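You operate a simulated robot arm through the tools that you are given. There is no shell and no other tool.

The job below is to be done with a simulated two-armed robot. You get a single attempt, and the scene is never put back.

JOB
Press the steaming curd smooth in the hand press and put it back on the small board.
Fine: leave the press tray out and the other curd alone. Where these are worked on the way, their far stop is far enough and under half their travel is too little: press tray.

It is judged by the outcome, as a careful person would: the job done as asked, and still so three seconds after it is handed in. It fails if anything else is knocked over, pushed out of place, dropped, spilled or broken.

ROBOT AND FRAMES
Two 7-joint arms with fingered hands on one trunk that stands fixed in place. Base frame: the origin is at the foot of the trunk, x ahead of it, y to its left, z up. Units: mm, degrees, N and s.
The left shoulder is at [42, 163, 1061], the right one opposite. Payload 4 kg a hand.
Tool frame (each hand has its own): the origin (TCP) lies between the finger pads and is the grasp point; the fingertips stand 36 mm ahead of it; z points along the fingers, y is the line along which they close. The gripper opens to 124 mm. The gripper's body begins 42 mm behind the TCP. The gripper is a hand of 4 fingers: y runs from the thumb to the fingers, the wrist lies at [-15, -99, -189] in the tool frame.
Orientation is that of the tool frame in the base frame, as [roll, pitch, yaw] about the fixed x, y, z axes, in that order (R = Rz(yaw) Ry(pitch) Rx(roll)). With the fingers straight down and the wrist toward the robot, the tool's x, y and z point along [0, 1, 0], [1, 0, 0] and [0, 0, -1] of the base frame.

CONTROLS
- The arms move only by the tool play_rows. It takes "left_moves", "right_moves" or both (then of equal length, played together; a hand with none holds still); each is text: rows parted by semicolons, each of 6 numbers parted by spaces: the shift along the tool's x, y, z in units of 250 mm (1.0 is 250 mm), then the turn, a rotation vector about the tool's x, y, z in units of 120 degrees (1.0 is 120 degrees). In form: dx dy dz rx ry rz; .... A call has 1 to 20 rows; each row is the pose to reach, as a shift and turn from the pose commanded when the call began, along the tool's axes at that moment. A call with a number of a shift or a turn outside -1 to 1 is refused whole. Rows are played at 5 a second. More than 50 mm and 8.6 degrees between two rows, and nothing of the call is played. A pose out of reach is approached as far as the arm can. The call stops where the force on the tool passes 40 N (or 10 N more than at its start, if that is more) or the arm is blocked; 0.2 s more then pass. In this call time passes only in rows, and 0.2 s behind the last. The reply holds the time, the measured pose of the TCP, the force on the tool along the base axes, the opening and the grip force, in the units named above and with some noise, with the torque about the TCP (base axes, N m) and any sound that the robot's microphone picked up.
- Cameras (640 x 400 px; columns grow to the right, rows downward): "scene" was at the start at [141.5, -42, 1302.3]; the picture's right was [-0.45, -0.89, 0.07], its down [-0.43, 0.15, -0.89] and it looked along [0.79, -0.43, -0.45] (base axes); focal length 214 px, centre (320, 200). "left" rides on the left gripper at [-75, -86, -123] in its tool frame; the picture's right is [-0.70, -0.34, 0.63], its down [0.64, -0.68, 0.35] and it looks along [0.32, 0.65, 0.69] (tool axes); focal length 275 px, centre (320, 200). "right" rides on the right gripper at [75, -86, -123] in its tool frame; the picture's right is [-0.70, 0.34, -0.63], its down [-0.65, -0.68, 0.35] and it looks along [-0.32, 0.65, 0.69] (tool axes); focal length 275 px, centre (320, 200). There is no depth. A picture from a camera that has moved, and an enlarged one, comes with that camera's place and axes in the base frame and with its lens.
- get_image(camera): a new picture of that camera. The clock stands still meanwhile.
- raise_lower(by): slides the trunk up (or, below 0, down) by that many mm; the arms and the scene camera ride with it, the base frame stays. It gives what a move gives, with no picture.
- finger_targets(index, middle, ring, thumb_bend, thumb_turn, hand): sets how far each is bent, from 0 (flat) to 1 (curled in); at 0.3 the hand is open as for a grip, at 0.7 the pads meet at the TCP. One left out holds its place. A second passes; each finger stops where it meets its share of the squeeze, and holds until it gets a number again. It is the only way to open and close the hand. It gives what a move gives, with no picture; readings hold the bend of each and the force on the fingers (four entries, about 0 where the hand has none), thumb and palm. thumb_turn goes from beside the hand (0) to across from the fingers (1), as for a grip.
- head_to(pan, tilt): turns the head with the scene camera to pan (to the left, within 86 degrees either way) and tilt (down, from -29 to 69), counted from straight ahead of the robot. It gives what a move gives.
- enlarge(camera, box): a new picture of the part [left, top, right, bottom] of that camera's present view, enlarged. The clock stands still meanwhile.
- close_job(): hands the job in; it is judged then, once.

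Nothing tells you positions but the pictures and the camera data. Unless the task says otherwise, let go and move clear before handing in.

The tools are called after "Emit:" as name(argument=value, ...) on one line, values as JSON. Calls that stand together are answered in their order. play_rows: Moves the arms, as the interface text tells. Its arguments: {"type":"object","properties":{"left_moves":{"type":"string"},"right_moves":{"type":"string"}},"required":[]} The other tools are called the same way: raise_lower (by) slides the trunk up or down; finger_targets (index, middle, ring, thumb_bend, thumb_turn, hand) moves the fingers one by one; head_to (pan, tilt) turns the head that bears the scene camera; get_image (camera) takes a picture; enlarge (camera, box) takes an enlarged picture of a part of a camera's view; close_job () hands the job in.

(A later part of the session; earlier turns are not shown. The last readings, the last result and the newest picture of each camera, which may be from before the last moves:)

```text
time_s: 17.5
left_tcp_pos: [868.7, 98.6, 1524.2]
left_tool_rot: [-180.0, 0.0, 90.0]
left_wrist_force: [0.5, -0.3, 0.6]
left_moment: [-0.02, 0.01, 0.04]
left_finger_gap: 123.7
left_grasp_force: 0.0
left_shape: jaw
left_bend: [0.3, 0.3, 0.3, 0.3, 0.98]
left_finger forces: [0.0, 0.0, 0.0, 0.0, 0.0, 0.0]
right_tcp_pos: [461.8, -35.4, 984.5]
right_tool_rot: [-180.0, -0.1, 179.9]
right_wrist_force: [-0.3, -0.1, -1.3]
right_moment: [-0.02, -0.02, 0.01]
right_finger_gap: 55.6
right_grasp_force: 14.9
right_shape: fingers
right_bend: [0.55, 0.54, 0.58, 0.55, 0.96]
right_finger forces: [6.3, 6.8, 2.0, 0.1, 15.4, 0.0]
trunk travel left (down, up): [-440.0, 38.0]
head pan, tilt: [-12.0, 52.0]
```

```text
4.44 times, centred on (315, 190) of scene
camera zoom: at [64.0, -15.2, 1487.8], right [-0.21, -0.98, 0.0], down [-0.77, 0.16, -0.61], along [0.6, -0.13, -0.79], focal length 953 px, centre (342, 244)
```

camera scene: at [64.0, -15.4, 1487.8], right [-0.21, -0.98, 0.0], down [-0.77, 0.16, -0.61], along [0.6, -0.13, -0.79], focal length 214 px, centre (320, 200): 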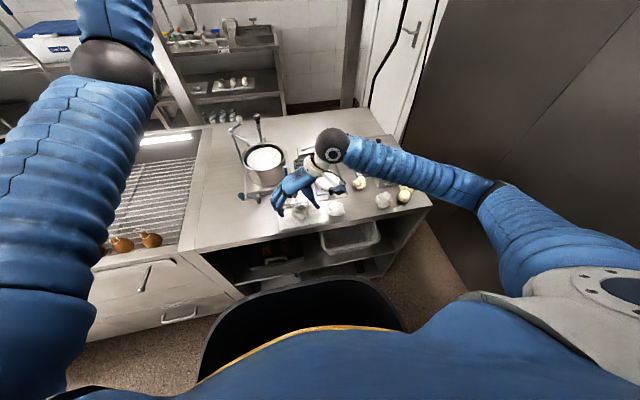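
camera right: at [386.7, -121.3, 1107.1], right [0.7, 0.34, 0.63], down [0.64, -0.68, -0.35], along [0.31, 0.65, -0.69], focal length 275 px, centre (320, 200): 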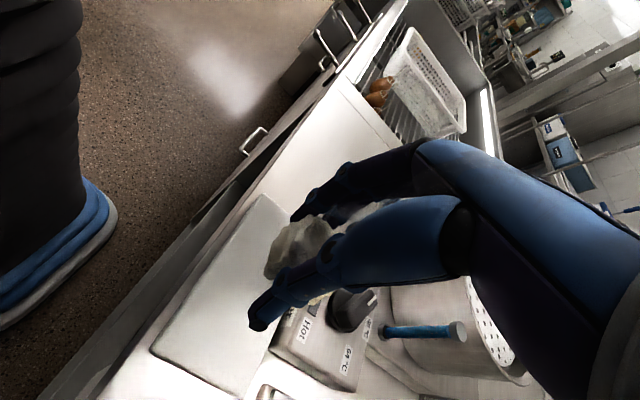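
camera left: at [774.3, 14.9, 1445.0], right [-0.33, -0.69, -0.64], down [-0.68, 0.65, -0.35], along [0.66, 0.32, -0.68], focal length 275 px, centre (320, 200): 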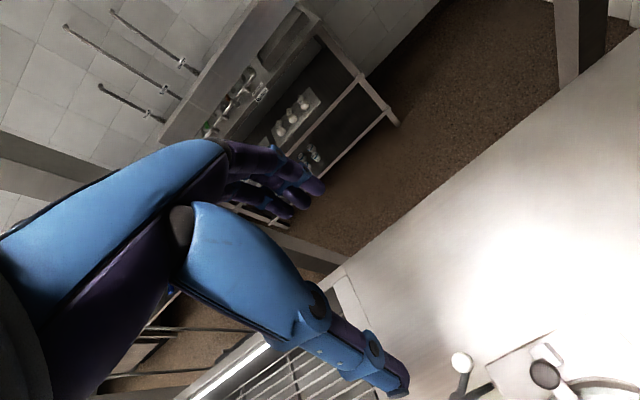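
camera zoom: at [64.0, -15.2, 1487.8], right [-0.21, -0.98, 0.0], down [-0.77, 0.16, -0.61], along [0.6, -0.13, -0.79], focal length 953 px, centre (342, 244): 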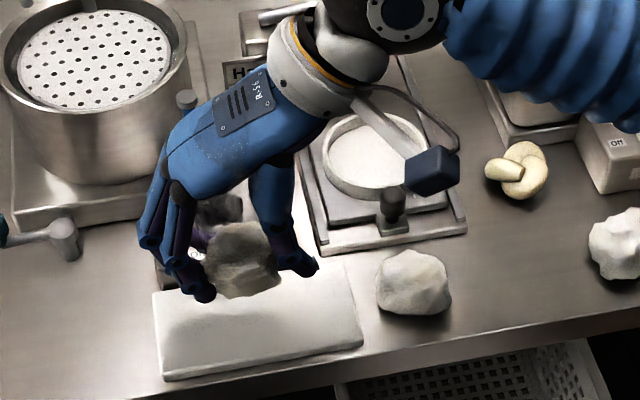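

The curd is off the board and firmly held. Next I carry it over the ring mould at about [586, -156].

Emit:
play_rows(right_moves="0 0 -0.06 0 0 0; 0 0 -0.12 0 0 0; -0.082 -0.081 -0.12 0 0 0; -0.165 -0.162 -0.12 0 0 0; -0.247 -0.243 -0.12 0 0 0; -0.329 -0.324 -0.12 0 0 0; -0.412 -0.405 -0.12 0 0 0; -0.494 -0.486 -0.12 0 0 0; -0.494 -0.486 -0.12 0 0 0")

Emit:
get_image(camera="right")

Emit:
get_image(camera="scene")

Emit:
enlarge(camera="scene", box=[265, 135, 385, 225])

```text
time_s: 19.5
left_tcp_pos: [870.2, 97.5, 1524.5]
left_tool_rot: [-180.0, 0.0, 90.0]
left_wrist_force: [-0.3, 0.9, -0.4]
left_moment: [-0.02, 0.0, 0.03]
left_finger_gap: 124.0
left_grasp_force: 0.1
left_shape: jaw
left_bend: [0.3, 0.3, 0.3, 0.3, 0.98]
left_finger forces: [0.0, 0.0, 0.0, 0.0, 0.1, 0.1]
right_tcp_pos: [585.6, -158.2, 1014.7]
right_tool_rot: [-180.0, -0.1, 180.0]
right_wrist_force: [-0.6, 0.3, -1.0]
right_moment: [-0.02, -0.02, 0.01]
right_finger_gap: 55.9
right_grasp_force: 15.5
right_shape: fingers
right_bend: [0.55, 0.55, 0.58, 0.55, 0.96]
right_finger forces: [6.3, 6.8, 2.0, 0.0, 15.3, 0.0]
trunk travel left (down, up): [-440.0, 38.0]
head pan, tilt: [-12.0, 52.0]
```

```text
taken
camera right: at [510.2, -243.6, 1137.2], right [0.7, 0.34, 0.63], down [0.64, -0.68, -0.35], along [0.31, 0.65, -0.69], focal length 275 px, centre (320, 200)
```

right: 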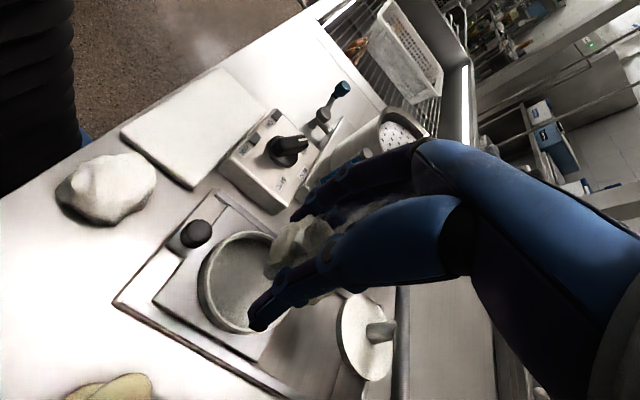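

```text
taken
camera scene: at [63.9, -14.9, 1487.8], right [-0.21, -0.98, 0.0], down [-0.77, 0.16, -0.61], along [0.6, -0.13, -0.79], focal length 214 px, centre (320, 200)
```

scene: 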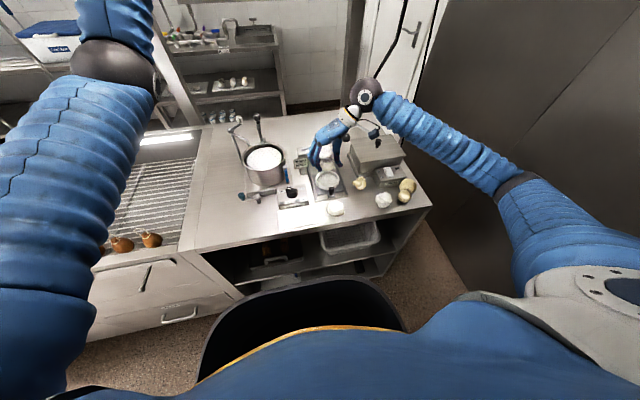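

```text
4.44 times, centred on (325, 180) of scene
camera zoom: at [63.9, -14.9, 1487.8], right [-0.21, -0.98, 0.0], down [-0.77, 0.16, -0.61], along [0.6, -0.13, -0.79], focal length 953 px, centre (298, 289)
```

zoom: 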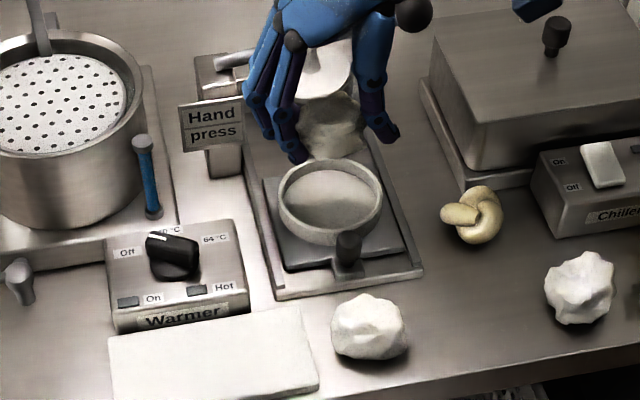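

The curd hangs right above the mould. I'll lower it until the fingertips are just over the ring's rim.

Emit:
play_rows(right_moves="0 0 0.05 0 0 0; 0 0 0.1 0 0 0; 0 0 0.15 0 0 0; 0 0 0.196 0 0 0")

Emit:
enlarge(camera="scene", box=[290, 140, 380, 210])

Emit:
enlarge(camera="right", box=[150, 150, 410, 400])

```text
time_s: 20.5
left_tcp_pos: [871.3, 98.2, 1523.6]
left_tool_rot: [-180.0, 0.0, 90.0]
left_wrist_force: [-0.1, -0.2, -0.2]
left_moment: [-0.01, 0.01, 0.02]
left_finger_gap: 123.7
left_grasp_force: 0.0
left_shape: jaw
left_bend: [0.3, 0.3, 0.3, 0.3, 0.98]
left_finger forces: [0.0, 0.0, 0.0, 0.0, 0.1, 0.0]
right_tcp_pos: [585.3, -156.6, 965.8]
right_tool_rot: [-179.9, 0.0, -179.9]
right_wrist_force: [0.5, 0.6, 0.1]
right_moment: [0.0, -0.02, 0.0]
right_finger_gap: 55.2
right_grasp_force: 14.9
right_shape: fingers
right_bend: [0.55, 0.55, 0.58, 0.55, 0.96]
right_finger forces: [6.2, 6.9, 1.9, 0.0, 15.2, 0.0]
trunk travel left (down, up): [-440.0, 38.0]
head pan, tilt: [-12.0, 52.0]
```

```text
5.71 times, centred on (335, 175) of scene
camera zoom: at [64.1, -15.3, 1487.8], right [-0.21, -0.98, 0.0], down [-0.77, 0.16, -0.61], along [0.6, -0.13, -0.79], focal length 1226 px, centre (234, 343)
```

zoom: 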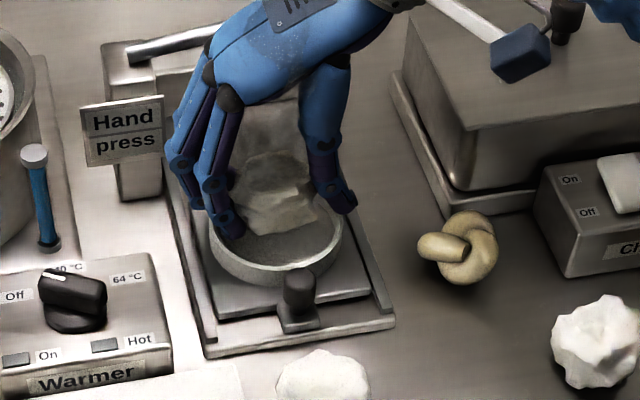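

```text
1.60 times, centred on (280, 275) of right
camera zoom: at [510.2, -243.1, 1087.9], right [0.7, 0.34, 0.63], down [0.65, -0.68, -0.35], along [0.31, 0.65, -0.69], focal length 440 px, centre (384, 80)
```

zoom: 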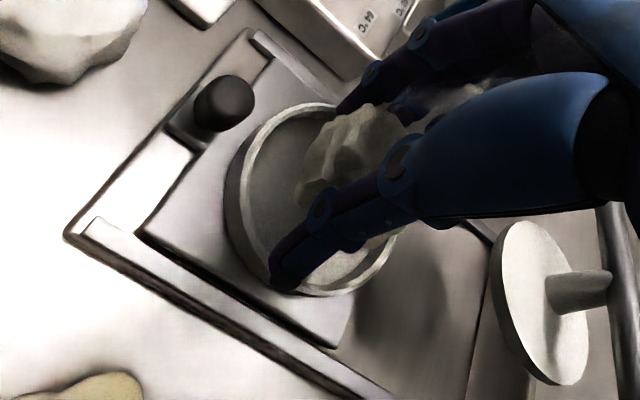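

Fingertips are slightly above the rim and the curd is centred. I'll ease down a few millimetres at a time, watching the force.

Emit:
play_rows(right_moves="0 0 0.008 0 0 0; 0 0 0.016 0 0 0; 0 0 0.016 0 0 0")

Emit:
play_rows(right_moves="0 0 0.008 0 0 0; 0 0 0.016 0 0 0; 0 0 0.016 0 0 0")

Emit:
enlarge(camera="scene", box=[290, 140, 380, 210])

Emit:
enlarge(camera="right", box=[150, 150, 410, 400])

```text
time_s: 21.3
left_tcp_pos: [869.9, 97.0, 1524.6]
left_tool_rot: [-180.0, 0.1, 90.0]
left_wrist_force: [-0.6, -0.7, 0.8]
left_moment: [0.04, 0.02, 0.0]
left_finger_gap: 123.7
left_grasp_force: 0.1
left_shape: jaw
left_bend: [0.3, 0.3, 0.3, 0.3, 0.98]
left_finger forces: [0.0, 0.0, 0.0, 0.1, 0.1, 0.0]
right_tcp_pos: [584.3, -156.9, 962.9]
right_tool_rot: [179.9, 0.0, 180.0]
right_wrist_force: [-0.6, 0.0, -0.8]
right_moment: [-0.01, -0.01, -0.01]
right_finger_gap: 55.7
right_grasp_force: 15.5
right_shape: fingers
right_bend: [0.55, 0.55, 0.58, 0.55, 0.96]
right_finger forces: [6.4, 6.8, 2.0, 0.0, 15.2, 0.0]
trunk travel left (down, up): [-440.0, 38.0]
head pan, tilt: [-12.0, 52.0]
```

```text
time_s: 22.1
left_tcp_pos: [871.0, 98.8, 1525.5]
left_tool_rot: [180.0, 0.0, 90.0]
left_wrist_force: [0.8, 0.2, -0.2]
left_moment: [-0.01, 0.01, 0.01]
left_finger_gap: 123.9
left_grasp_force: 0.1
left_shape: jaw
left_bend: [0.3, 0.3, 0.3, 0.3, 0.98]
left_finger forces: [0.0, 0.0, 0.0, 0.1, 0.1, 0.0]
right_tcp_pos: [585.7, -157.4, 957.6]
right_tool_rot: [-179.9, -0.1, -180.0]
right_wrist_force: [-0.4, -0.4, 0.0]
right_moment: [0.01, 0.01, 0.0]
right_finger_gap: 55.6
right_grasp_force: 15.1
right_shape: fingers
right_bend: [0.55, 0.55, 0.58, 0.55, 0.96]
right_finger forces: [6.3, 6.8, 2.0, 0.1, 15.2, 0.0]
trunk travel left (down, up): [-440.0, 38.0]
head pan, tilt: [-12.0, 52.0]
```

```text
5.71 times, centred on (335, 175) of scene
camera zoom: at [64.0, -15.3, 1487.8], right [-0.21, -0.98, 0.0], down [-0.77, 0.16, -0.61], along [0.6, -0.13, -0.79], focal length 1226 px, centre (234, 343)
```

zoom: 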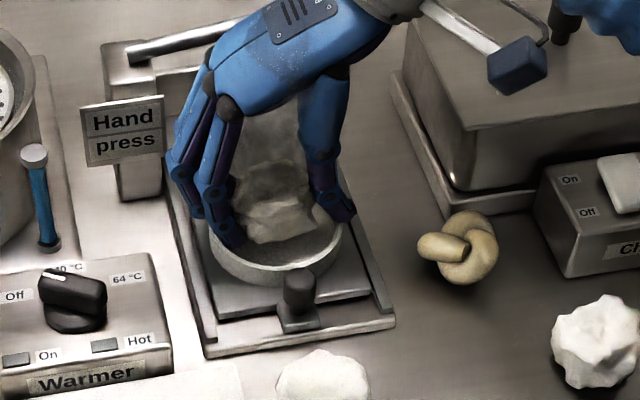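

```text
1.60 times, centred on (280, 275) of right
camera zoom: at [510.4, -243.1, 1080.2], right [0.7, 0.34, 0.63], down [0.64, -0.68, -0.35], along [0.31, 0.65, -0.69], focal length 440 px, centre (384, 80)
```

zoom: 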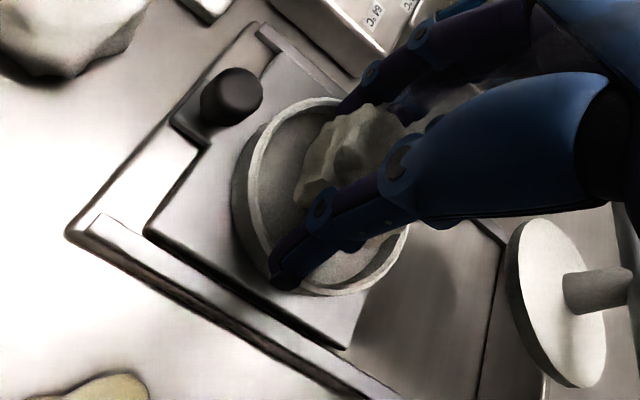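

Emit:
play_rows(right_moves="0 0 0.008 0 0 0; 0 0 0.016 0 0 0; 0 0 0.016 0 0 0")

```text
time_s: 22.9
left_tcp_pos: [869.9, 98.0, 1524.6]
left_tool_rot: [-179.9, 0.0, 90.0]
left_wrist_force: [-0.9, -0.5, -0.1]
left_moment: [-0.01, 0.0, -0.01]
left_finger_gap: 123.6
left_grasp_force: 0.0
left_shape: jaw
left_bend: [0.3, 0.3, 0.3, 0.3, 0.98]
left_finger forces: [0.1, 0.1, 0.1, 0.0, 0.1, 0.1]
right_tcp_pos: [585.6, -156.7, 954.0]
right_tool_rot: [-179.9, -0.1, -180.0]
right_wrist_force: [1.2, -5.2, 13.1]
right_moment: [0.29, -0.06, -0.02]
right_finger_gap: 55.3
right_grasp_force: 26.5
right_shape: fingers
right_bend: [0.55, 0.55, 0.59, 0.55, 0.96]
right_finger forces: [14.8, 17.0, 1.7, 0.0, 19.6, 0.0]
trunk travel left (down, up): [-440.0, 38.0]
head pan, tilt: [-12.0, 52.0]
```

The tips met the rim (13 N), so I back up 4 mm and then release the curd into the ring.

Emit:
play_rows(right_moves="0 0 -0.01 0 0 0; 0 0 -0.02 0 0 0; 0 0 -0.02 0 0 0")

Emit:
finger_targets(hand="right", index=0.42, middle=0.42, ring=0.42, thumb_bend=0.42)

Emit:
enlarge(camera="scene", box=[290, 140, 380, 210])

Emit:
enlarge(camera="right", box=[150, 150, 410, 400])

```text
time_s: 23.7
left_tcp_pos: [869.9, 97.2, 1524.0]
left_tool_rot: [180.0, 0.0, 90.0]
left_wrist_force: [-0.2, 0.3, 0.5]
left_moment: [-0.01, 0.02, 0.01]
left_finger_gap: 123.8
left_grasp_force: 0.1
left_shape: jaw
left_bend: [0.3, 0.3, 0.3, 0.3, 0.98]
left_finger forces: [0.1, 0.1, 0.1, 0.0, 0.1, 0.0]
right_tcp_pos: [584.7, -156.2, 958.3]
right_tool_rot: [180.0, -0.1, -179.9]
right_wrist_force: [-0.4, 0.0, -0.8]
right_moment: [0.0, -0.05, 0.0]
right_finger_gap: 55.5
right_grasp_force: 15.7
right_shape: fingers
right_bend: [0.55, 0.55, 0.59, 0.55, 0.96]
right_finger forces: [6.7, 6.7, 2.1, 0.1, 15.6, 0.0]
trunk travel left (down, up): [-440.0, 38.0]
head pan, tilt: [-12.0, 52.0]
```

```text
time_s: 24.7
left_tcp_pos: [869.5, 97.5, 1524.6]
left_tool_rot: [-179.9, 0.0, 90.0]
left_wrist_force: [0.0, -1.0, 0.1]
left_moment: [0.02, -0.01, 0.01]
left_finger_gap: 123.9
left_grasp_force: 0.0
left_shape: jaw
left_bend: [0.3, 0.3, 0.3, 0.3, 0.98]
left_finger forces: [0.0, 0.1, 0.0, 0.0, 0.0, 0.1]
right_tcp_pos: [585.3, -157.6, 957.8]
right_tool_rot: [179.9, -0.1, -179.9]
right_wrist_force: [-0.4, -0.1, 0.2]
right_moment: [0.02, 0.01, 0.0]
right_finger_gap: 86.8
right_grasp_force: 0.0
right_shape: fingers
right_bend: [0.42, 0.42, 0.42, 0.42, 0.97]
right_finger forces: [0.0, 0.0, 0.1, 0.0, 0.0, 0.0]
trunk travel left (down, up): [-440.0, 38.0]
head pan, tilt: [-12.0, 52.0]
```

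```text
5.71 times, centred on (335, 175) of scene
camera zoom: at [64.1, -15.4, 1487.8], right [-0.21, -0.98, 0.0], down [-0.77, 0.16, -0.61], along [0.6, -0.13, -0.79], focal length 1226 px, centre (234, 343)
```

zoom: 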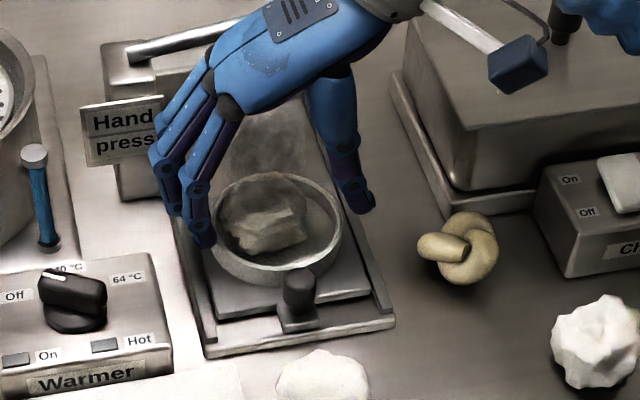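

```text
1.60 times, centred on (280, 275) of right
camera zoom: at [510.4, -243.2, 1081.0], right [0.7, 0.34, 0.63], down [0.64, -0.68, -0.35], along [0.31, 0.65, -0.69], focal length 440 px, centre (384, 80)
```

zoom: 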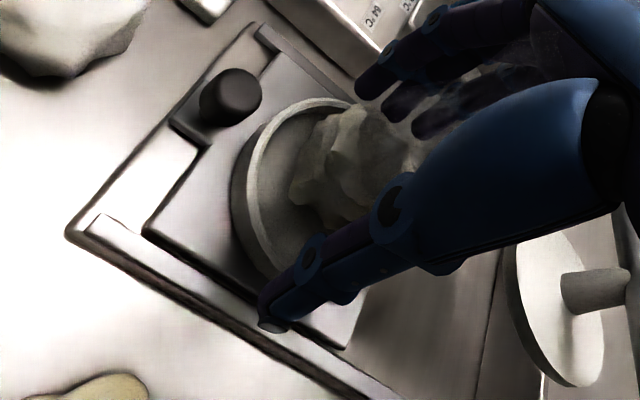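

The curd lies in the ring. I'll raise the hand clear and check.

Emit:
play_rows(right_moves="0 0 -0.08 0 0 0; 0 0 -0.16 0 0 0; 0 0 -0.24 0 0 0; 0 0 -0.32 0 0 0; 0.1 0 -0.4 0 0 0; 0.2 0 -0.4 0 0 0; 0.3 0 -0.4 0 0 0; 0.4 0 -0.4 0 0 0")

Emit:
enlarge(camera="scene", box=[290, 140, 380, 210])

Emit:
get_image(camera="right")

Emit:
get_image(camera="scene")

```text
time_s: 26.5
left_tcp_pos: [868.6, 96.8, 1525.1]
left_tool_rot: [-180.0, 0.0, 90.0]
left_wrist_force: [0.6, 0.2, -0.1]
left_moment: [0.01, 0.0, -0.02]
left_finger_gap: 123.7
left_grasp_force: 0.1
left_shape: jaw
left_bend: [0.3, 0.3, 0.3, 0.3, 0.98]
left_finger forces: [0.0, 0.0, 0.1, 0.1, 0.1, 0.0]
right_tcp_pos: [483.4, -157.6, 1058.7]
right_tool_rot: [-180.0, 0.0, 180.0]
right_wrist_force: [-0.4, 0.1, -0.1]
right_moment: [-0.03, 0.0, -0.01]
right_finger_gap: 86.5
right_grasp_force: 0.1
right_shape: fingers
right_bend: [0.42, 0.42, 0.42, 0.42, 0.97]
right_finger forces: [0.0, 0.0, 0.0, 0.0, 0.1, 0.1]
trunk travel left (down, up): [-440.0, 38.0]
head pan, tilt: [-12.0, 52.0]
```

```text
5.71 times, centred on (335, 175) of scene
camera zoom: at [63.1, -15.5, 1487.9], right [-0.21, -0.98, 0.0], down [-0.77, 0.16, -0.61], along [0.6, -0.13, -0.79], focal length 1226 px, centre (234, 343)
```

zoom: 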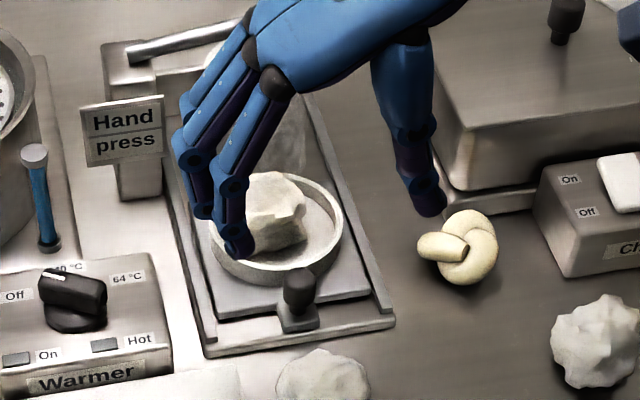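

```text
taken
camera right: at [409.1, -243.3, 1181.9], right [0.7, 0.34, 0.63], down [0.65, -0.68, -0.35], along [0.31, 0.65, -0.69], focal length 275 px, centre (320, 200)
```

right: 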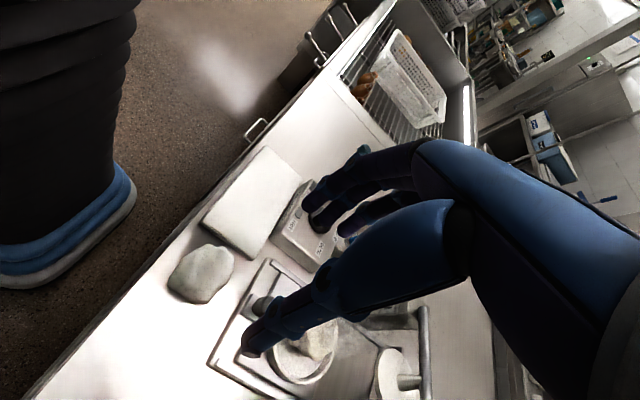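

```text
taken
camera scene: at [63.1, -15.5, 1487.9], right [-0.21, -0.98, 0.0], down [-0.77, 0.16, -0.61], along [0.6, -0.13, -0.79], focal length 214 px, centre (320, 200)
```

scene: 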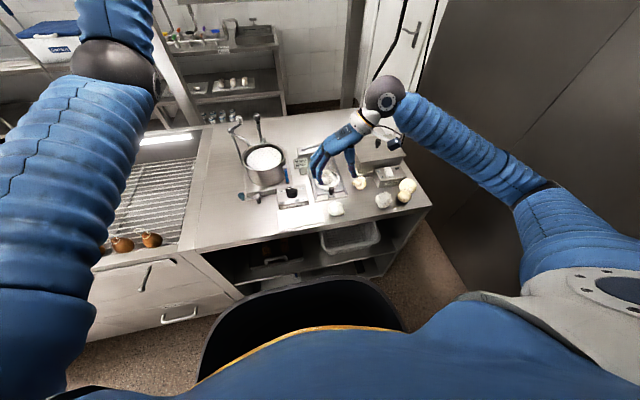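

The curd is lying in the ring. Next I'll pinch the tray knob (about [527, -157], top near z 926) from its sides, with the hand leaned back toward me so it stays clear of the press plate; first I tilt the hand 25° and preshape the fingers.

Emit:
play_rows(right_moves="0.02 0 0 0 -0.042 0; 0.02 0 0 0 -0.083 0; 0.02 0 0 0 -0.125 0; 0.02 0 0 0 -0.167 0; 0.02 0 0 0 -0.208 0; 0.02 0 0 0 -0.208 0")

Emit:
finger_targets(hand="right", index=0.52, middle=0.52, ring=0.3, thumb_bend=0.52)

Emit:
get_image(camera="right")

Emit:
enlarge(camera="scene", box=[265, 115, 405, 225])

```text
time_s: 27.9
left_tcp_pos: [870.5, 97.9, 1524.7]
left_tool_rot: [180.0, 0.0, 90.0]
left_wrist_force: [-0.2, -0.6, -0.2]
left_moment: [0.01, 0.03, 0.05]
left_finger_gap: 123.7
left_grasp_force: 0.0
left_shape: jaw
left_bend: [0.3, 0.3, 0.3, 0.3, 0.98]
left_finger forces: [0.0, 0.0, 0.0, 0.0, 0.1, 0.0]
right_tcp_pos: [481.6, -158.0, 1057.0]
right_tool_rot: [-179.9, 24.9, 180.0]
right_wrist_force: [-0.1, 0.1, 0.3]
right_moment: [0.0, 0.01, -0.01]
right_finger_gap: 86.8
right_grasp_force: 0.1
right_shape: fingers
right_bend: [0.42, 0.42, 0.42, 0.42, 0.97]
right_finger forces: [0.0, 0.0, 0.1, 0.2, 0.1, 0.0]
trunk travel left (down, up): [-440.0, 38.0]
head pan, tilt: [-12.0, 52.0]
```

```text
time_s: 28.9
left_tcp_pos: [869.2, 97.9, 1525.2]
left_tool_rot: [179.9, -0.1, 90.0]
left_wrist_force: [-0.6, 0.2, -0.6]
left_moment: [-0.01, 0.01, -0.01]
left_finger_gap: 123.7
left_grasp_force: 0.0
left_shape: jaw
left_bend: [0.3, 0.3, 0.3, 0.3, 0.98]
left_finger forces: [0.1, 0.0, 0.0, 0.0, 0.0, 0.0]
right_tcp_pos: [480.4, -156.6, 1058.9]
right_tool_rot: [-180.0, 24.9, -180.0]
right_wrist_force: [0.4, -0.8, 0.5]
right_moment: [-0.01, 0.01, 0.03]
right_finger_gap: 55.9
right_grasp_force: 0.0
right_shape: fingers
right_bend: [0.52, 0.52, 0.3, 0.52, 0.97]
right_finger forces: [0.0, 0.0, 0.0, 0.0, 0.0, 0.1]
trunk travel left (down, up): [-440.0, 38.0]
head pan, tilt: [-12.0, 52.0]
```

```text
taken
camera right: at [360.4, -243.4, 1138.4], right [0.36, 0.34, 0.87], down [0.73, -0.68, -0.04], along [0.58, 0.65, -0.49], focal length 275 px, centre (320, 200)
```

right: 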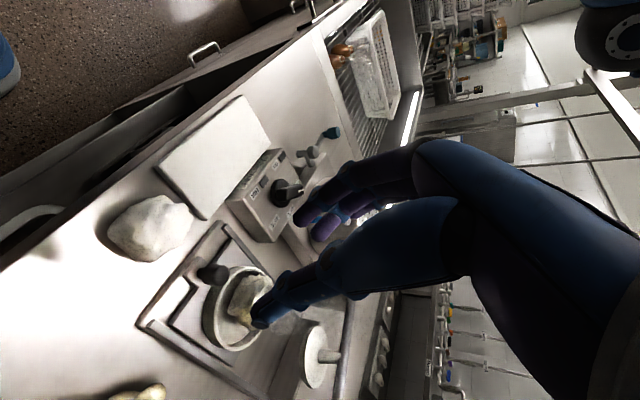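

```text
3.64 times, centred on (335, 170) of scene
camera zoom: at [64.0, -15.3, 1487.8], right [-0.21, -0.98, 0.0], down [-0.77, 0.16, -0.61], along [0.6, -0.13, -0.79], focal length 780 px, centre (266, 309)
```

zoom: 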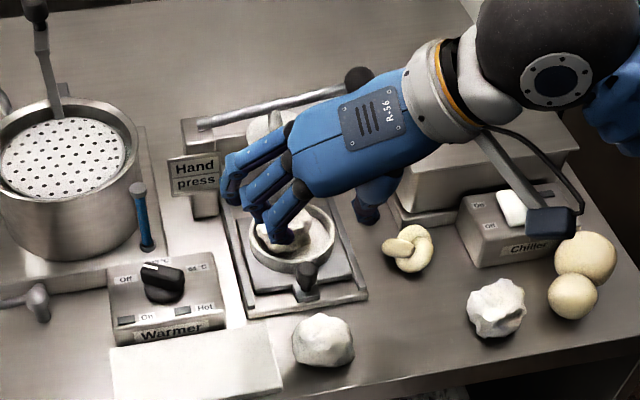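

The knob projects to [525, -157], agreeing with the estimate. I'll move over it and come down to just above, then check the straddle.

Emit:
play_rows(right_moves="-0.006 0 0.088 0 0 0; -0.012 0 0.176 0 0 0; -0.018 0 0.264 0 0 0; 0.008 0 0.32 0 0 0; 0.033 0 0.373 0 0 0; 0.033 0 0.373 0 0 0")

Emit:
get_image(camera="right")

Emit:
enlarge(camera="scene", box=[285, 135, 385, 215])

```text
time_s: 30.3
left_tcp_pos: [869.7, 98.5, 1526.1]
left_tool_rot: [180.0, 0.0, 90.1]
left_wrist_force: [0.3, 0.4, -1.1]
left_moment: [0.01, -0.03, 0.03]
left_finger_gap: 123.9
left_grasp_force: 0.0
left_shape: jaw
left_bend: [0.3, 0.3, 0.3, 0.3, 0.98]
left_finger forces: [0.1, 0.0, 0.1, 0.0, 0.0, 0.0]
right_tcp_pos: [511.3, -157.2, 971.1]
right_tool_rot: [-179.9, 24.9, -179.9]
right_wrist_force: [0.8, -0.3, 0.1]
right_moment: [0.0, -0.01, 0.0]
right_finger_gap: 56.2
right_grasp_force: 0.0
right_shape: fingers
right_bend: [0.52, 0.52, 0.3, 0.52, 0.97]
right_finger forces: [0.0, 0.0, 0.0, 0.0, 0.1, 0.0]
trunk travel left (down, up): [-440.0, 38.0]
head pan, tilt: [-12.0, 52.0]
```

```text
taken
camera right: at [391.6, -243.5, 1050.1], right [0.36, 0.34, 0.87], down [0.73, -0.68, -0.04], along [0.58, 0.65, -0.49], focal length 275 px, centre (320, 200)
```

right: 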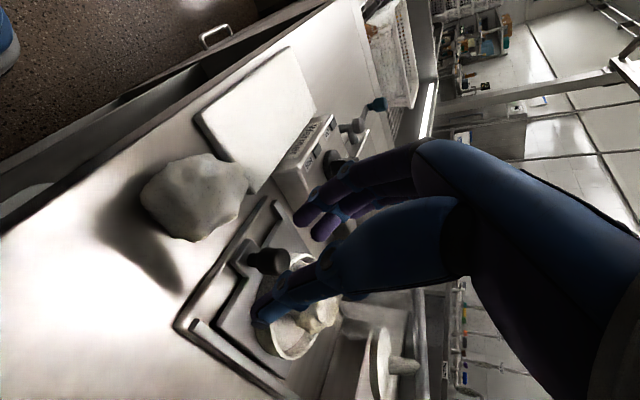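

```text
5.00 times, centred on (335, 175) of scene
camera zoom: at [64.0, -15.3, 1487.8], right [-0.21, -0.98, 0.0], down [-0.77, 0.16, -0.61], along [0.6, -0.13, -0.79], focal length 1072 px, centre (245, 325)
```

zoom: 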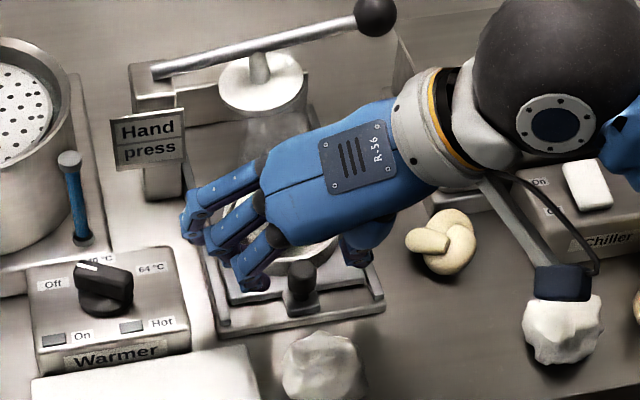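

Index and middle straddle opposite the thumb nicely. I'll bring the ring finger in a bit (to clear the press post later) and lower around the knob.

Emit:
finger_targets(hand="right", ring=0.46)

Emit:
play_rows(right_moves="0.013 0 0.035 0 0 0; 0.026 0 0.07 0 0 0; 0.04 0 0.105 0 0 0; 0.04 0 0.105 0 0 0")

Emit:
get_image(camera="right")

Emit:
enlarge(camera="scene", box=[285, 135, 385, 215])

```text
time_s: 31.3
left_tcp_pos: [870.0, 98.1, 1525.6]
left_tool_rot: [180.0, 0.1, 89.9]
left_wrist_force: [0.4, -0.2, -0.3]
left_moment: [0.0, 0.03, 0.0]
left_finger_gap: 124.0
left_grasp_force: 0.1
left_shape: jaw
left_bend: [0.3, 0.3, 0.3, 0.3, 0.98]
left_finger forces: [0.0, 0.0, 0.1, 0.0, 0.0, 0.0]
right_tcp_pos: [511.9, -157.4, 971.4]
right_tool_rot: [-180.0, 24.9, -180.0]
right_wrist_force: [0.9, -0.4, -1.5]
right_moment: [0.03, -0.01, 0.01]
right_finger_gap: 56.2
right_grasp_force: 0.1
right_shape: fingers
right_bend: [0.52, 0.52, 0.46, 0.52, 0.97]
right_finger forces: [0.1, 0.0, 0.1, 0.0, 0.0, 0.0]
trunk travel left (down, up): [-440.0, 38.0]
head pan, tilt: [-12.0, 52.0]
```

```text
time_s: 32.3
left_tcp_pos: [869.1, 96.9, 1525.0]
left_tool_rot: [179.9, -0.1, 90.0]
left_wrist_force: [0.2, -0.4, 0.5]
left_moment: [0.01, 0.01, 0.01]
left_finger_gap: 123.6
left_grasp_force: 0.1
left_shape: jaw
left_bend: [0.3, 0.3, 0.3, 0.3, 0.98]
left_finger forces: [0.0, 0.0, 0.1, 0.0, 0.0, 0.1]
right_tcp_pos: [513.9, -157.0, 943.9]
right_tool_rot: [-179.9, 24.9, -180.0]
right_wrist_force: [-0.4, 0.5, 0.3]
right_moment: [0.03, 0.0, 0.0]
right_finger_gap: 55.9
right_grasp_force: 0.1
right_shape: fingers
right_bend: [0.52, 0.52, 0.46, 0.52, 0.97]
right_finger forces: [0.0, 0.1, 0.0, 0.0, 0.0, 0.0]
trunk travel left (down, up): [-440.0, 38.0]
head pan, tilt: [-12.0, 52.0]
```

```text
taken
camera right: at [393.9, -243.1, 1022.5], right [0.36, 0.34, 0.87], down [0.73, -0.68, -0.04], along [0.58, 0.65, -0.49], focal length 275 px, centre (320, 200)
```

right: 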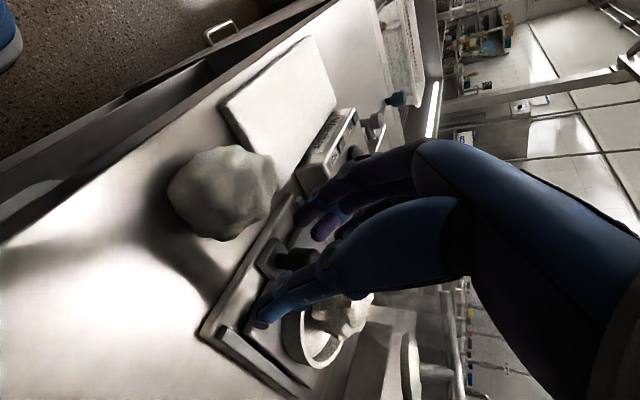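

```text
5.00 times, centred on (335, 175) of scene
camera zoom: at [63.9, -15.3, 1487.8], right [-0.21, -0.98, 0.0], down [-0.77, 0.16, -0.61], along [0.6, -0.13, -0.79], focal length 1072 px, centre (245, 325)
```

zoom: 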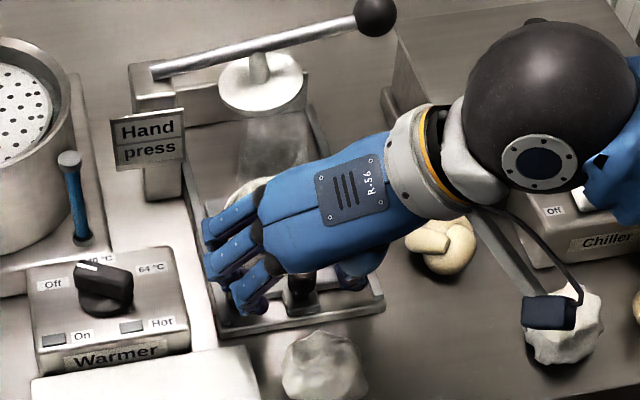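

The knob is between thumb and index/middle. I'll close on it.

Emit:
finger_targets(hand="right", index=0.68, middle=0.68, thumb_bend=0.68)

Emit:
get_image(camera="right")

Emit:
enlarge(camera="scene", box=[285, 135, 385, 215])

```text
time_s: 33.3
left_tcp_pos: [870.3, 97.6, 1525.0]
left_tool_rot: [179.9, -0.1, 89.9]
left_wrist_force: [-0.2, 0.5, 0.4]
left_moment: [0.01, 0.02, -0.01]
left_finger_gap: 123.6
left_grasp_force: 0.1
left_shape: jaw
left_bend: [0.3, 0.3, 0.3, 0.3, 0.98]
left_finger forces: [0.1, 0.0, 0.1, 0.0, 0.0, 0.0]
right_tcp_pos: [512.8, -157.5, 942.8]
right_tool_rot: [180.0, 24.9, -179.8]
right_wrist_force: [0.3, 5.5, -0.9]
right_moment: [0.15, 0.0, 0.07]
right_finger_gap: 10.9
right_grasp_force: 2.8
right_shape: fingers
right_bend: [0.66, 0.66, 0.46, 0.68, 0.97]
right_finger forces: [2.3, 3.5, 0.0, 0.0, 0.6, 0.0]
trunk travel left (down, up): [-440.0, 38.0]
head pan, tilt: [-12.0, 52.0]
```

```text
taken
camera right: at [393.9, -242.8, 1022.7], right [0.36, 0.34, 0.87], down [0.73, -0.68, -0.04], along [0.58, 0.65, -0.49], focal length 275 px, centre (320, 200)
```

right: 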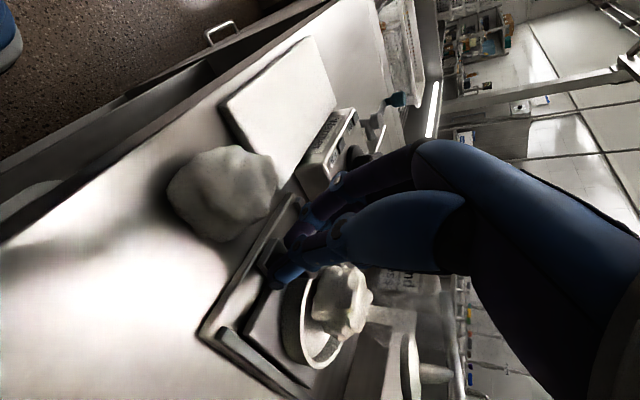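

```text
5.00 times, centred on (335, 175) of scene
camera zoom: at [63.9, -14.9, 1487.8], right [-0.21, -0.98, 0.0], down [-0.77, 0.16, -0.61], along [0.6, -0.13, -0.79], focal length 1072 px, centre (245, 325)
```

zoom: 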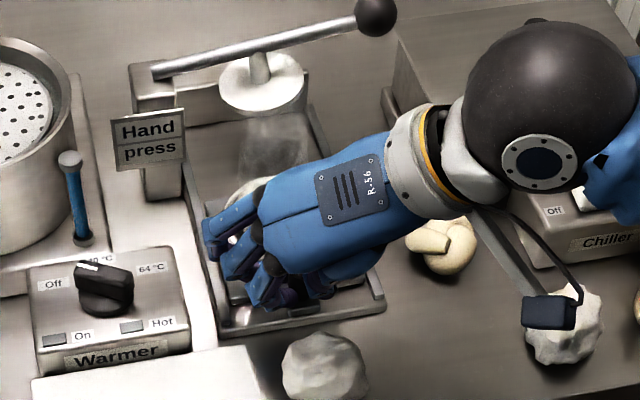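

Contact is made but the thumb grips weakly; I'll tighten all three.

Emit:
finger_targets(hand="right", index=0.74, middle=0.74, thumb_bend=0.8)

Emit:
enlarge(camera="right", box=[180, 140, 440, 400])

```text
time_s: 34.3
left_tcp_pos: [869.7, 97.3, 1524.1]
left_tool_rot: [-180.0, 0.0, 90.0]
left_wrist_force: [-0.1, -0.1, -0.1]
left_moment: [-0.02, 0.02, 0.0]
left_finger_gap: 123.9
left_grasp_force: 0.0
left_shape: jaw
left_bend: [0.3, 0.3, 0.3, 0.3, 0.98]
left_finger forces: [0.0, 0.0, 0.1, 0.0, 0.0, 0.1]
right_tcp_pos: [513.5, -157.8, 942.7]
right_tool_rot: [-179.9, 24.8, -179.9]
right_wrist_force: [-0.9, 0.8, -3.4]
right_moment: [-0.1, 0.12, 0.03]
right_finger_gap: 5.4
right_grasp_force: 14.6
right_shape: fingers
right_bend: [0.66, 0.65, 0.46, 0.69, 0.96]
right_finger forces: [6.9, 9.2, 0.1, 0.0, 13.2, 0.0]
trunk travel left (down, up): [-440.0, 38.0]
head pan, tilt: [-12.0, 52.0]
```

```text
1.54 times, centred on (310, 270) of right
camera zoom: at [394.0, -243.4, 1022.5], right [0.36, 0.34, 0.87], down [0.73, -0.68, -0.04], along [0.58, 0.65, -0.49], focal length 424 px, centre (335, 92)
```

zoom: 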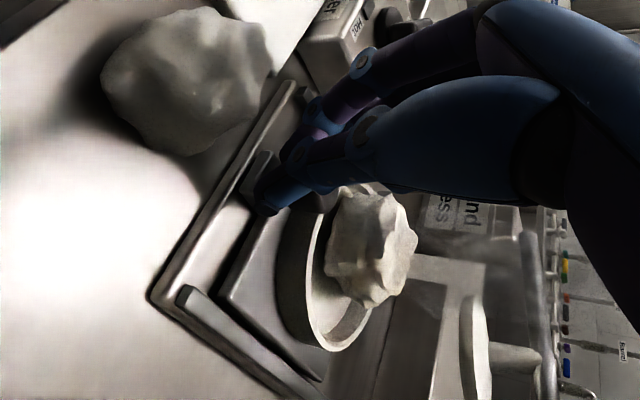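

The knob is held with about 15 N, and the curd's top (~952) will pass under the plate (~965). I'll push the tray in, first 40 mm.

Emit:
play_rows(right_moves="-0.0362 0 0.0169 0 0 0; -0.0725 0 0.0338 0 0 0; -0.1087 0 0.0508 0 0 0; -0.145 0 0.0677 0 0 0")

Emit:
enlarge(camera="right", box=[180, 140, 440, 400])

Emit:
enlarge(camera="scene", box=[285, 135, 385, 215])

```text
time_s: 35.3
left_tcp_pos: [869.9, 97.7, 1525.3]
left_tool_rot: [-179.9, 0.0, 89.9]
left_wrist_force: [0.4, 0.1, -0.1]
left_moment: [0.02, -0.01, -0.01]
left_finger_gap: 123.4
left_grasp_force: 0.0
left_shape: jaw
left_bend: [0.3, 0.3, 0.3, 0.3, 0.98]
left_finger forces: [0.1, 0.0, 0.1, 0.2, 0.0, 0.1]
right_tcp_pos: [554.4, -157.6, 942.7]
right_tool_rot: [-180.0, 24.9, 180.0]
right_wrist_force: [-0.2, 0.2, -1.5]
right_moment: [-0.1, 0.02, 0.11]
right_finger_gap: 5.1
right_grasp_force: 14.4
right_shape: fingers
right_bend: [0.66, 0.65, 0.46, 0.69, 0.96]
right_finger forces: [6.2, 9.4, 0.0, 0.0, 12.9, 0.1]
trunk travel left (down, up): [-440.0, 38.0]
head pan, tilt: [-12.0, 52.0]
```

```text
1.54 times, centred on (310, 270) of right
camera zoom: at [434.4, -243.3, 1022.3], right [0.36, 0.34, 0.87], down [0.73, -0.68, -0.04], along [0.58, 0.65, -0.49], focal length 424 px, centre (335, 92)
```

zoom: 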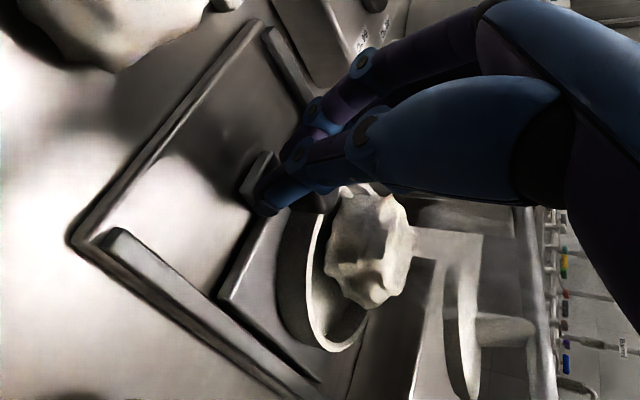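

```text
5.00 times, centred on (335, 175) of scene
camera zoom: at [64.4, -15.4, 1487.8], right [-0.21, -0.98, 0.0], down [-0.77, 0.16, -0.61], along [0.6, -0.13, -0.79], focal length 1072 px, centre (245, 325)
```

zoom: 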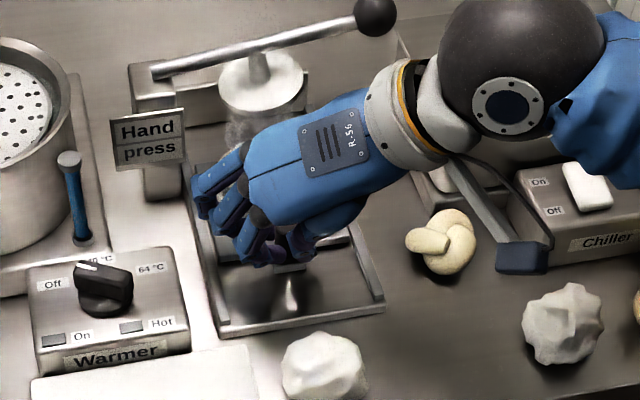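

The tray slides freely with the knob. I'll push further in two stages.

Emit:
play_rows(right_moves="-0.0362 0 0.0169 0 0 0; -0.0725 0 0.0338 0 0 0; -0.0906 0 0.0423 0 0 0")

Emit:
enlarge(camera="right", box=[180, 140, 440, 400])

Emit:
enlarge(camera="scene", box=[285, 125, 385, 205])

```text
time_s: 36.1
left_tcp_pos: [870.1, 97.9, 1524.6]
left_tool_rot: [-180.0, 0.0, 90.0]
left_wrist_force: [-0.5, -0.2, -0.9]
left_moment: [-0.01, -0.02, 0.0]
left_finger_gap: 123.8
left_grasp_force: 0.1
left_shape: jaw
left_bend: [0.3, 0.3, 0.3, 0.3, 0.98]
left_finger forces: [0.0, 0.1, 0.0, 0.0, 0.0, 0.0]
right_tcp_pos: [579.5, -157.0, 942.9]
right_tool_rot: [180.0, 24.9, -180.0]
right_wrist_force: [-0.4, 6.2, -5.7]
right_moment: [0.19, 0.08, 0.14]
right_finger_gap: 0.0
right_grasp_force: 11.4
right_shape: fingers
right_bend: [0.66, 0.66, 0.46, 0.75, 0.94]
right_finger forces: [0.0, 10.4, 0.0, 0.1, 12.4, 0.1]
trunk travel left (down, up): [-440.0, 38.0]
head pan, tilt: [-12.0, 52.0]
```

```text
1.54 times, centred on (310, 270) of right
camera zoom: at [459.3, -242.7, 1021.9], right [0.36, 0.34, 0.87], down [0.73, -0.68, -0.04], along [0.58, 0.65, -0.49], focal length 424 px, centre (335, 92)
```

zoom: 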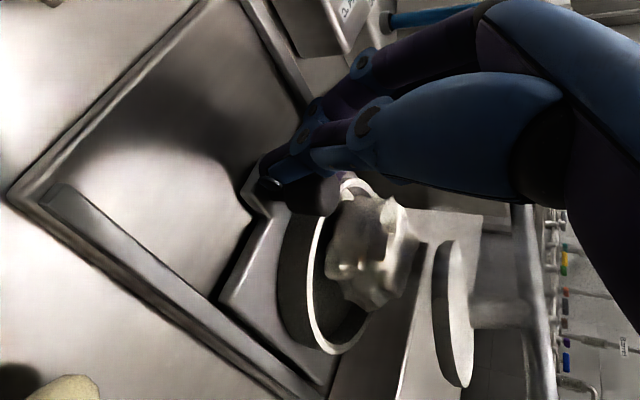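

```text
5.00 times, centred on (335, 165) of scene
camera zoom: at [64.4, -14.8, 1487.8], right [-0.21, -0.98, 0.0], down [-0.77, 0.16, -0.61], along [0.6, -0.13, -0.79], focal length 1072 px, centre (245, 375)
```

zoom: 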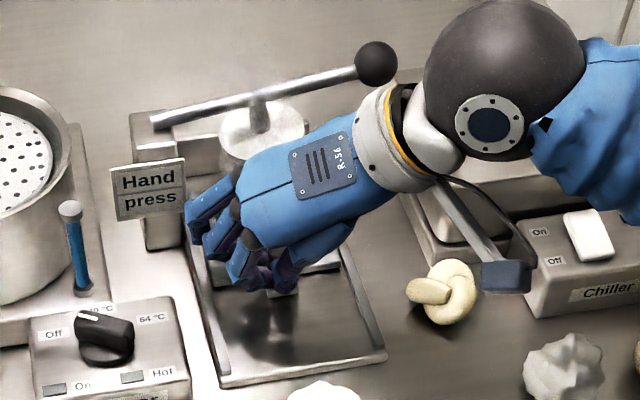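

The pinch slipped a little off the knob, though the tray is about 65 mm in. I'll open slightly and look before re-seating the push.

Emit:
finger_targets(hand="right", index=0.54, middle=0.54, thumb_bend=0.54, thumb_turn=0.98)

Emit:
enlarge(camera="right", box=[180, 140, 440, 400])

Emit:
enlarge(camera="scene", box=[285, 125, 385, 205])

```text
time_s: 37.1
left_tcp_pos: [870.4, 98.2, 1525.1]
left_tool_rot: [-180.0, 0.0, 90.0]
left_wrist_force: [0.4, -0.2, -0.4]
left_moment: [0.04, -0.01, 0.02]
left_finger_gap: 123.5
left_grasp_force: 0.0
left_shape: jaw
left_bend: [0.3, 0.3, 0.3, 0.3, 0.98]
left_finger forces: [0.0, 0.1, 0.1, 0.0, 0.0, 0.0]
right_tcp_pos: [579.6, -157.5, 943.2]
right_tool_rot: [-180.0, 24.9, 180.0]
right_wrist_force: [0.2, 0.7, -0.6]
right_moment: [-0.02, 0.03, 0.02]
right_finger_gap: 49.4
right_grasp_force: 0.1
right_shape: fingers
right_bend: [0.54, 0.54, 0.46, 0.54, 0.99]
right_finger forces: [0.1, 0.1, 0.1, 0.0, 0.0, 0.1]
trunk travel left (down, up): [-440.0, 38.0]
head pan, tilt: [-12.0, 52.0]
```

```text
1.54 times, centred on (310, 270) of right
camera zoom: at [459.1, -243.4, 1022.1], right [0.36, 0.34, 0.87], down [0.73, -0.68, -0.04], along [0.58, 0.65, -0.49], focal length 424 px, centre (335, 92)
```

zoom: 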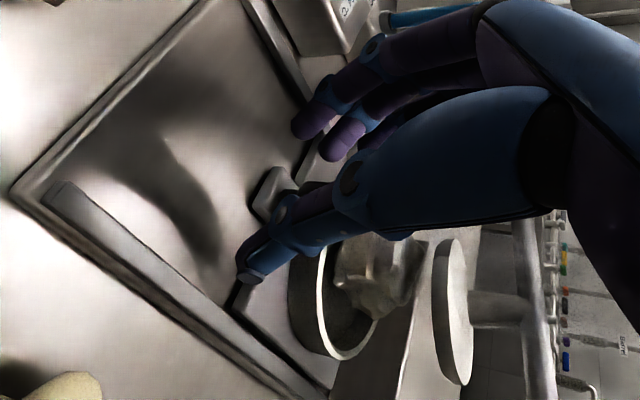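

```text
5.00 times, centred on (335, 165) of scene
camera zoom: at [64.1, -15.3, 1487.8], right [-0.21, -0.98, 0.0], down [-0.77, 0.16, -0.61], along [0.6, -0.13, -0.79], focal length 1072 px, centre (245, 375)
```

zoom: 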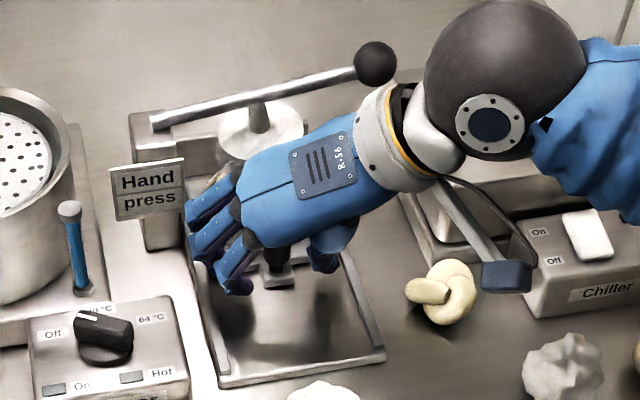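

The knob looks to have been squeezed a little ahead of the fingers, so closing now puts them right behind it for a plain push. I'll close and push gently to the stop.

Emit:
finger_targets(hand="right", index=0.68, middle=0.68, thumb_bend=0.68)

Emit:
enlarge(camera="right", box=[180, 140, 440, 400])

Emit:
enlarge(camera="scene", box=[285, 125, 385, 205])

```text
time_s: 38.1
left_tcp_pos: [870.0, 97.5, 1524.0]
left_tool_rot: [180.0, 0.0, 90.0]
left_wrist_force: [-0.1, 0.3, -0.1]
left_moment: [0.02, 0.0, 0.04]
left_finger_gap: 123.7
left_grasp_force: 0.1
left_shape: jaw
left_bend: [0.3, 0.3, 0.3, 0.3, 0.98]
left_finger forces: [0.0, 0.0, 0.0, 0.1, 0.1, 0.1]
right_tcp_pos: [579.5, -156.8, 942.8]
right_tool_rot: [180.0, 24.9, -179.9]
right_wrist_force: [0.5, 5.7, 1.0]
right_moment: [0.14, -0.03, 0.11]
right_finger_gap: 7.0
right_grasp_force: 2.2
right_shape: fingers
right_bend: [0.68, 0.65, 0.46, 0.68, 1.0]
right_finger forces: [0.1, 4.5, 0.1, 0.0, 0.0, 0.0]
trunk travel left (down, up): [-440.0, 38.0]
head pan, tilt: [-12.0, 52.0]
```

```text
1.54 times, centred on (310, 270) of right
camera zoom: at [458.9, -243.0, 1022.3], right [0.36, 0.34, 0.87], down [0.73, -0.68, -0.04], along [0.58, 0.65, -0.49], focal length 424 px, centre (335, 92)
```

zoom: 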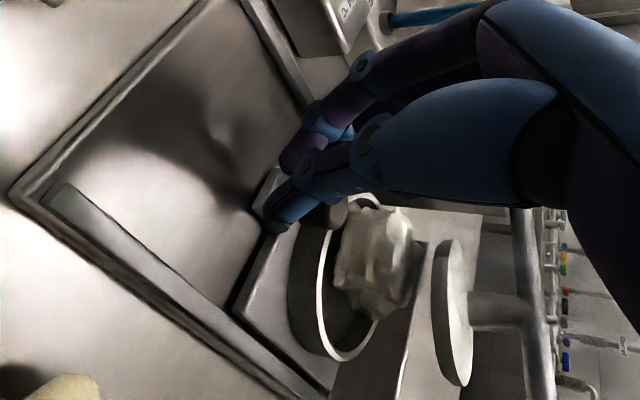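

```text
5.00 times, centred on (335, 165) of scene
camera zoom: at [63.9, -14.9, 1487.8], right [-0.21, -0.98, 0.0], down [-0.77, 0.16, -0.61], along [0.6, -0.13, -0.79], focal length 1072 px, centre (245, 375)
```

zoom: 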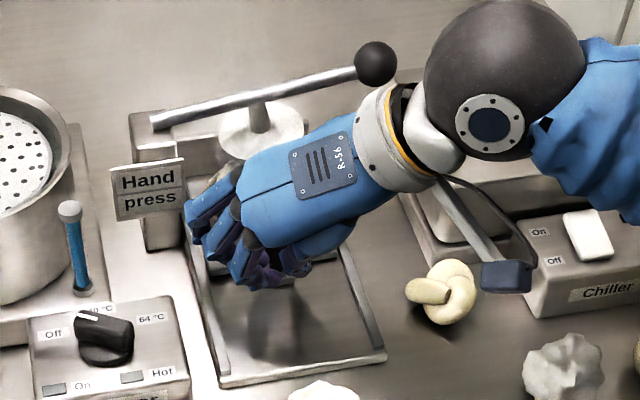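

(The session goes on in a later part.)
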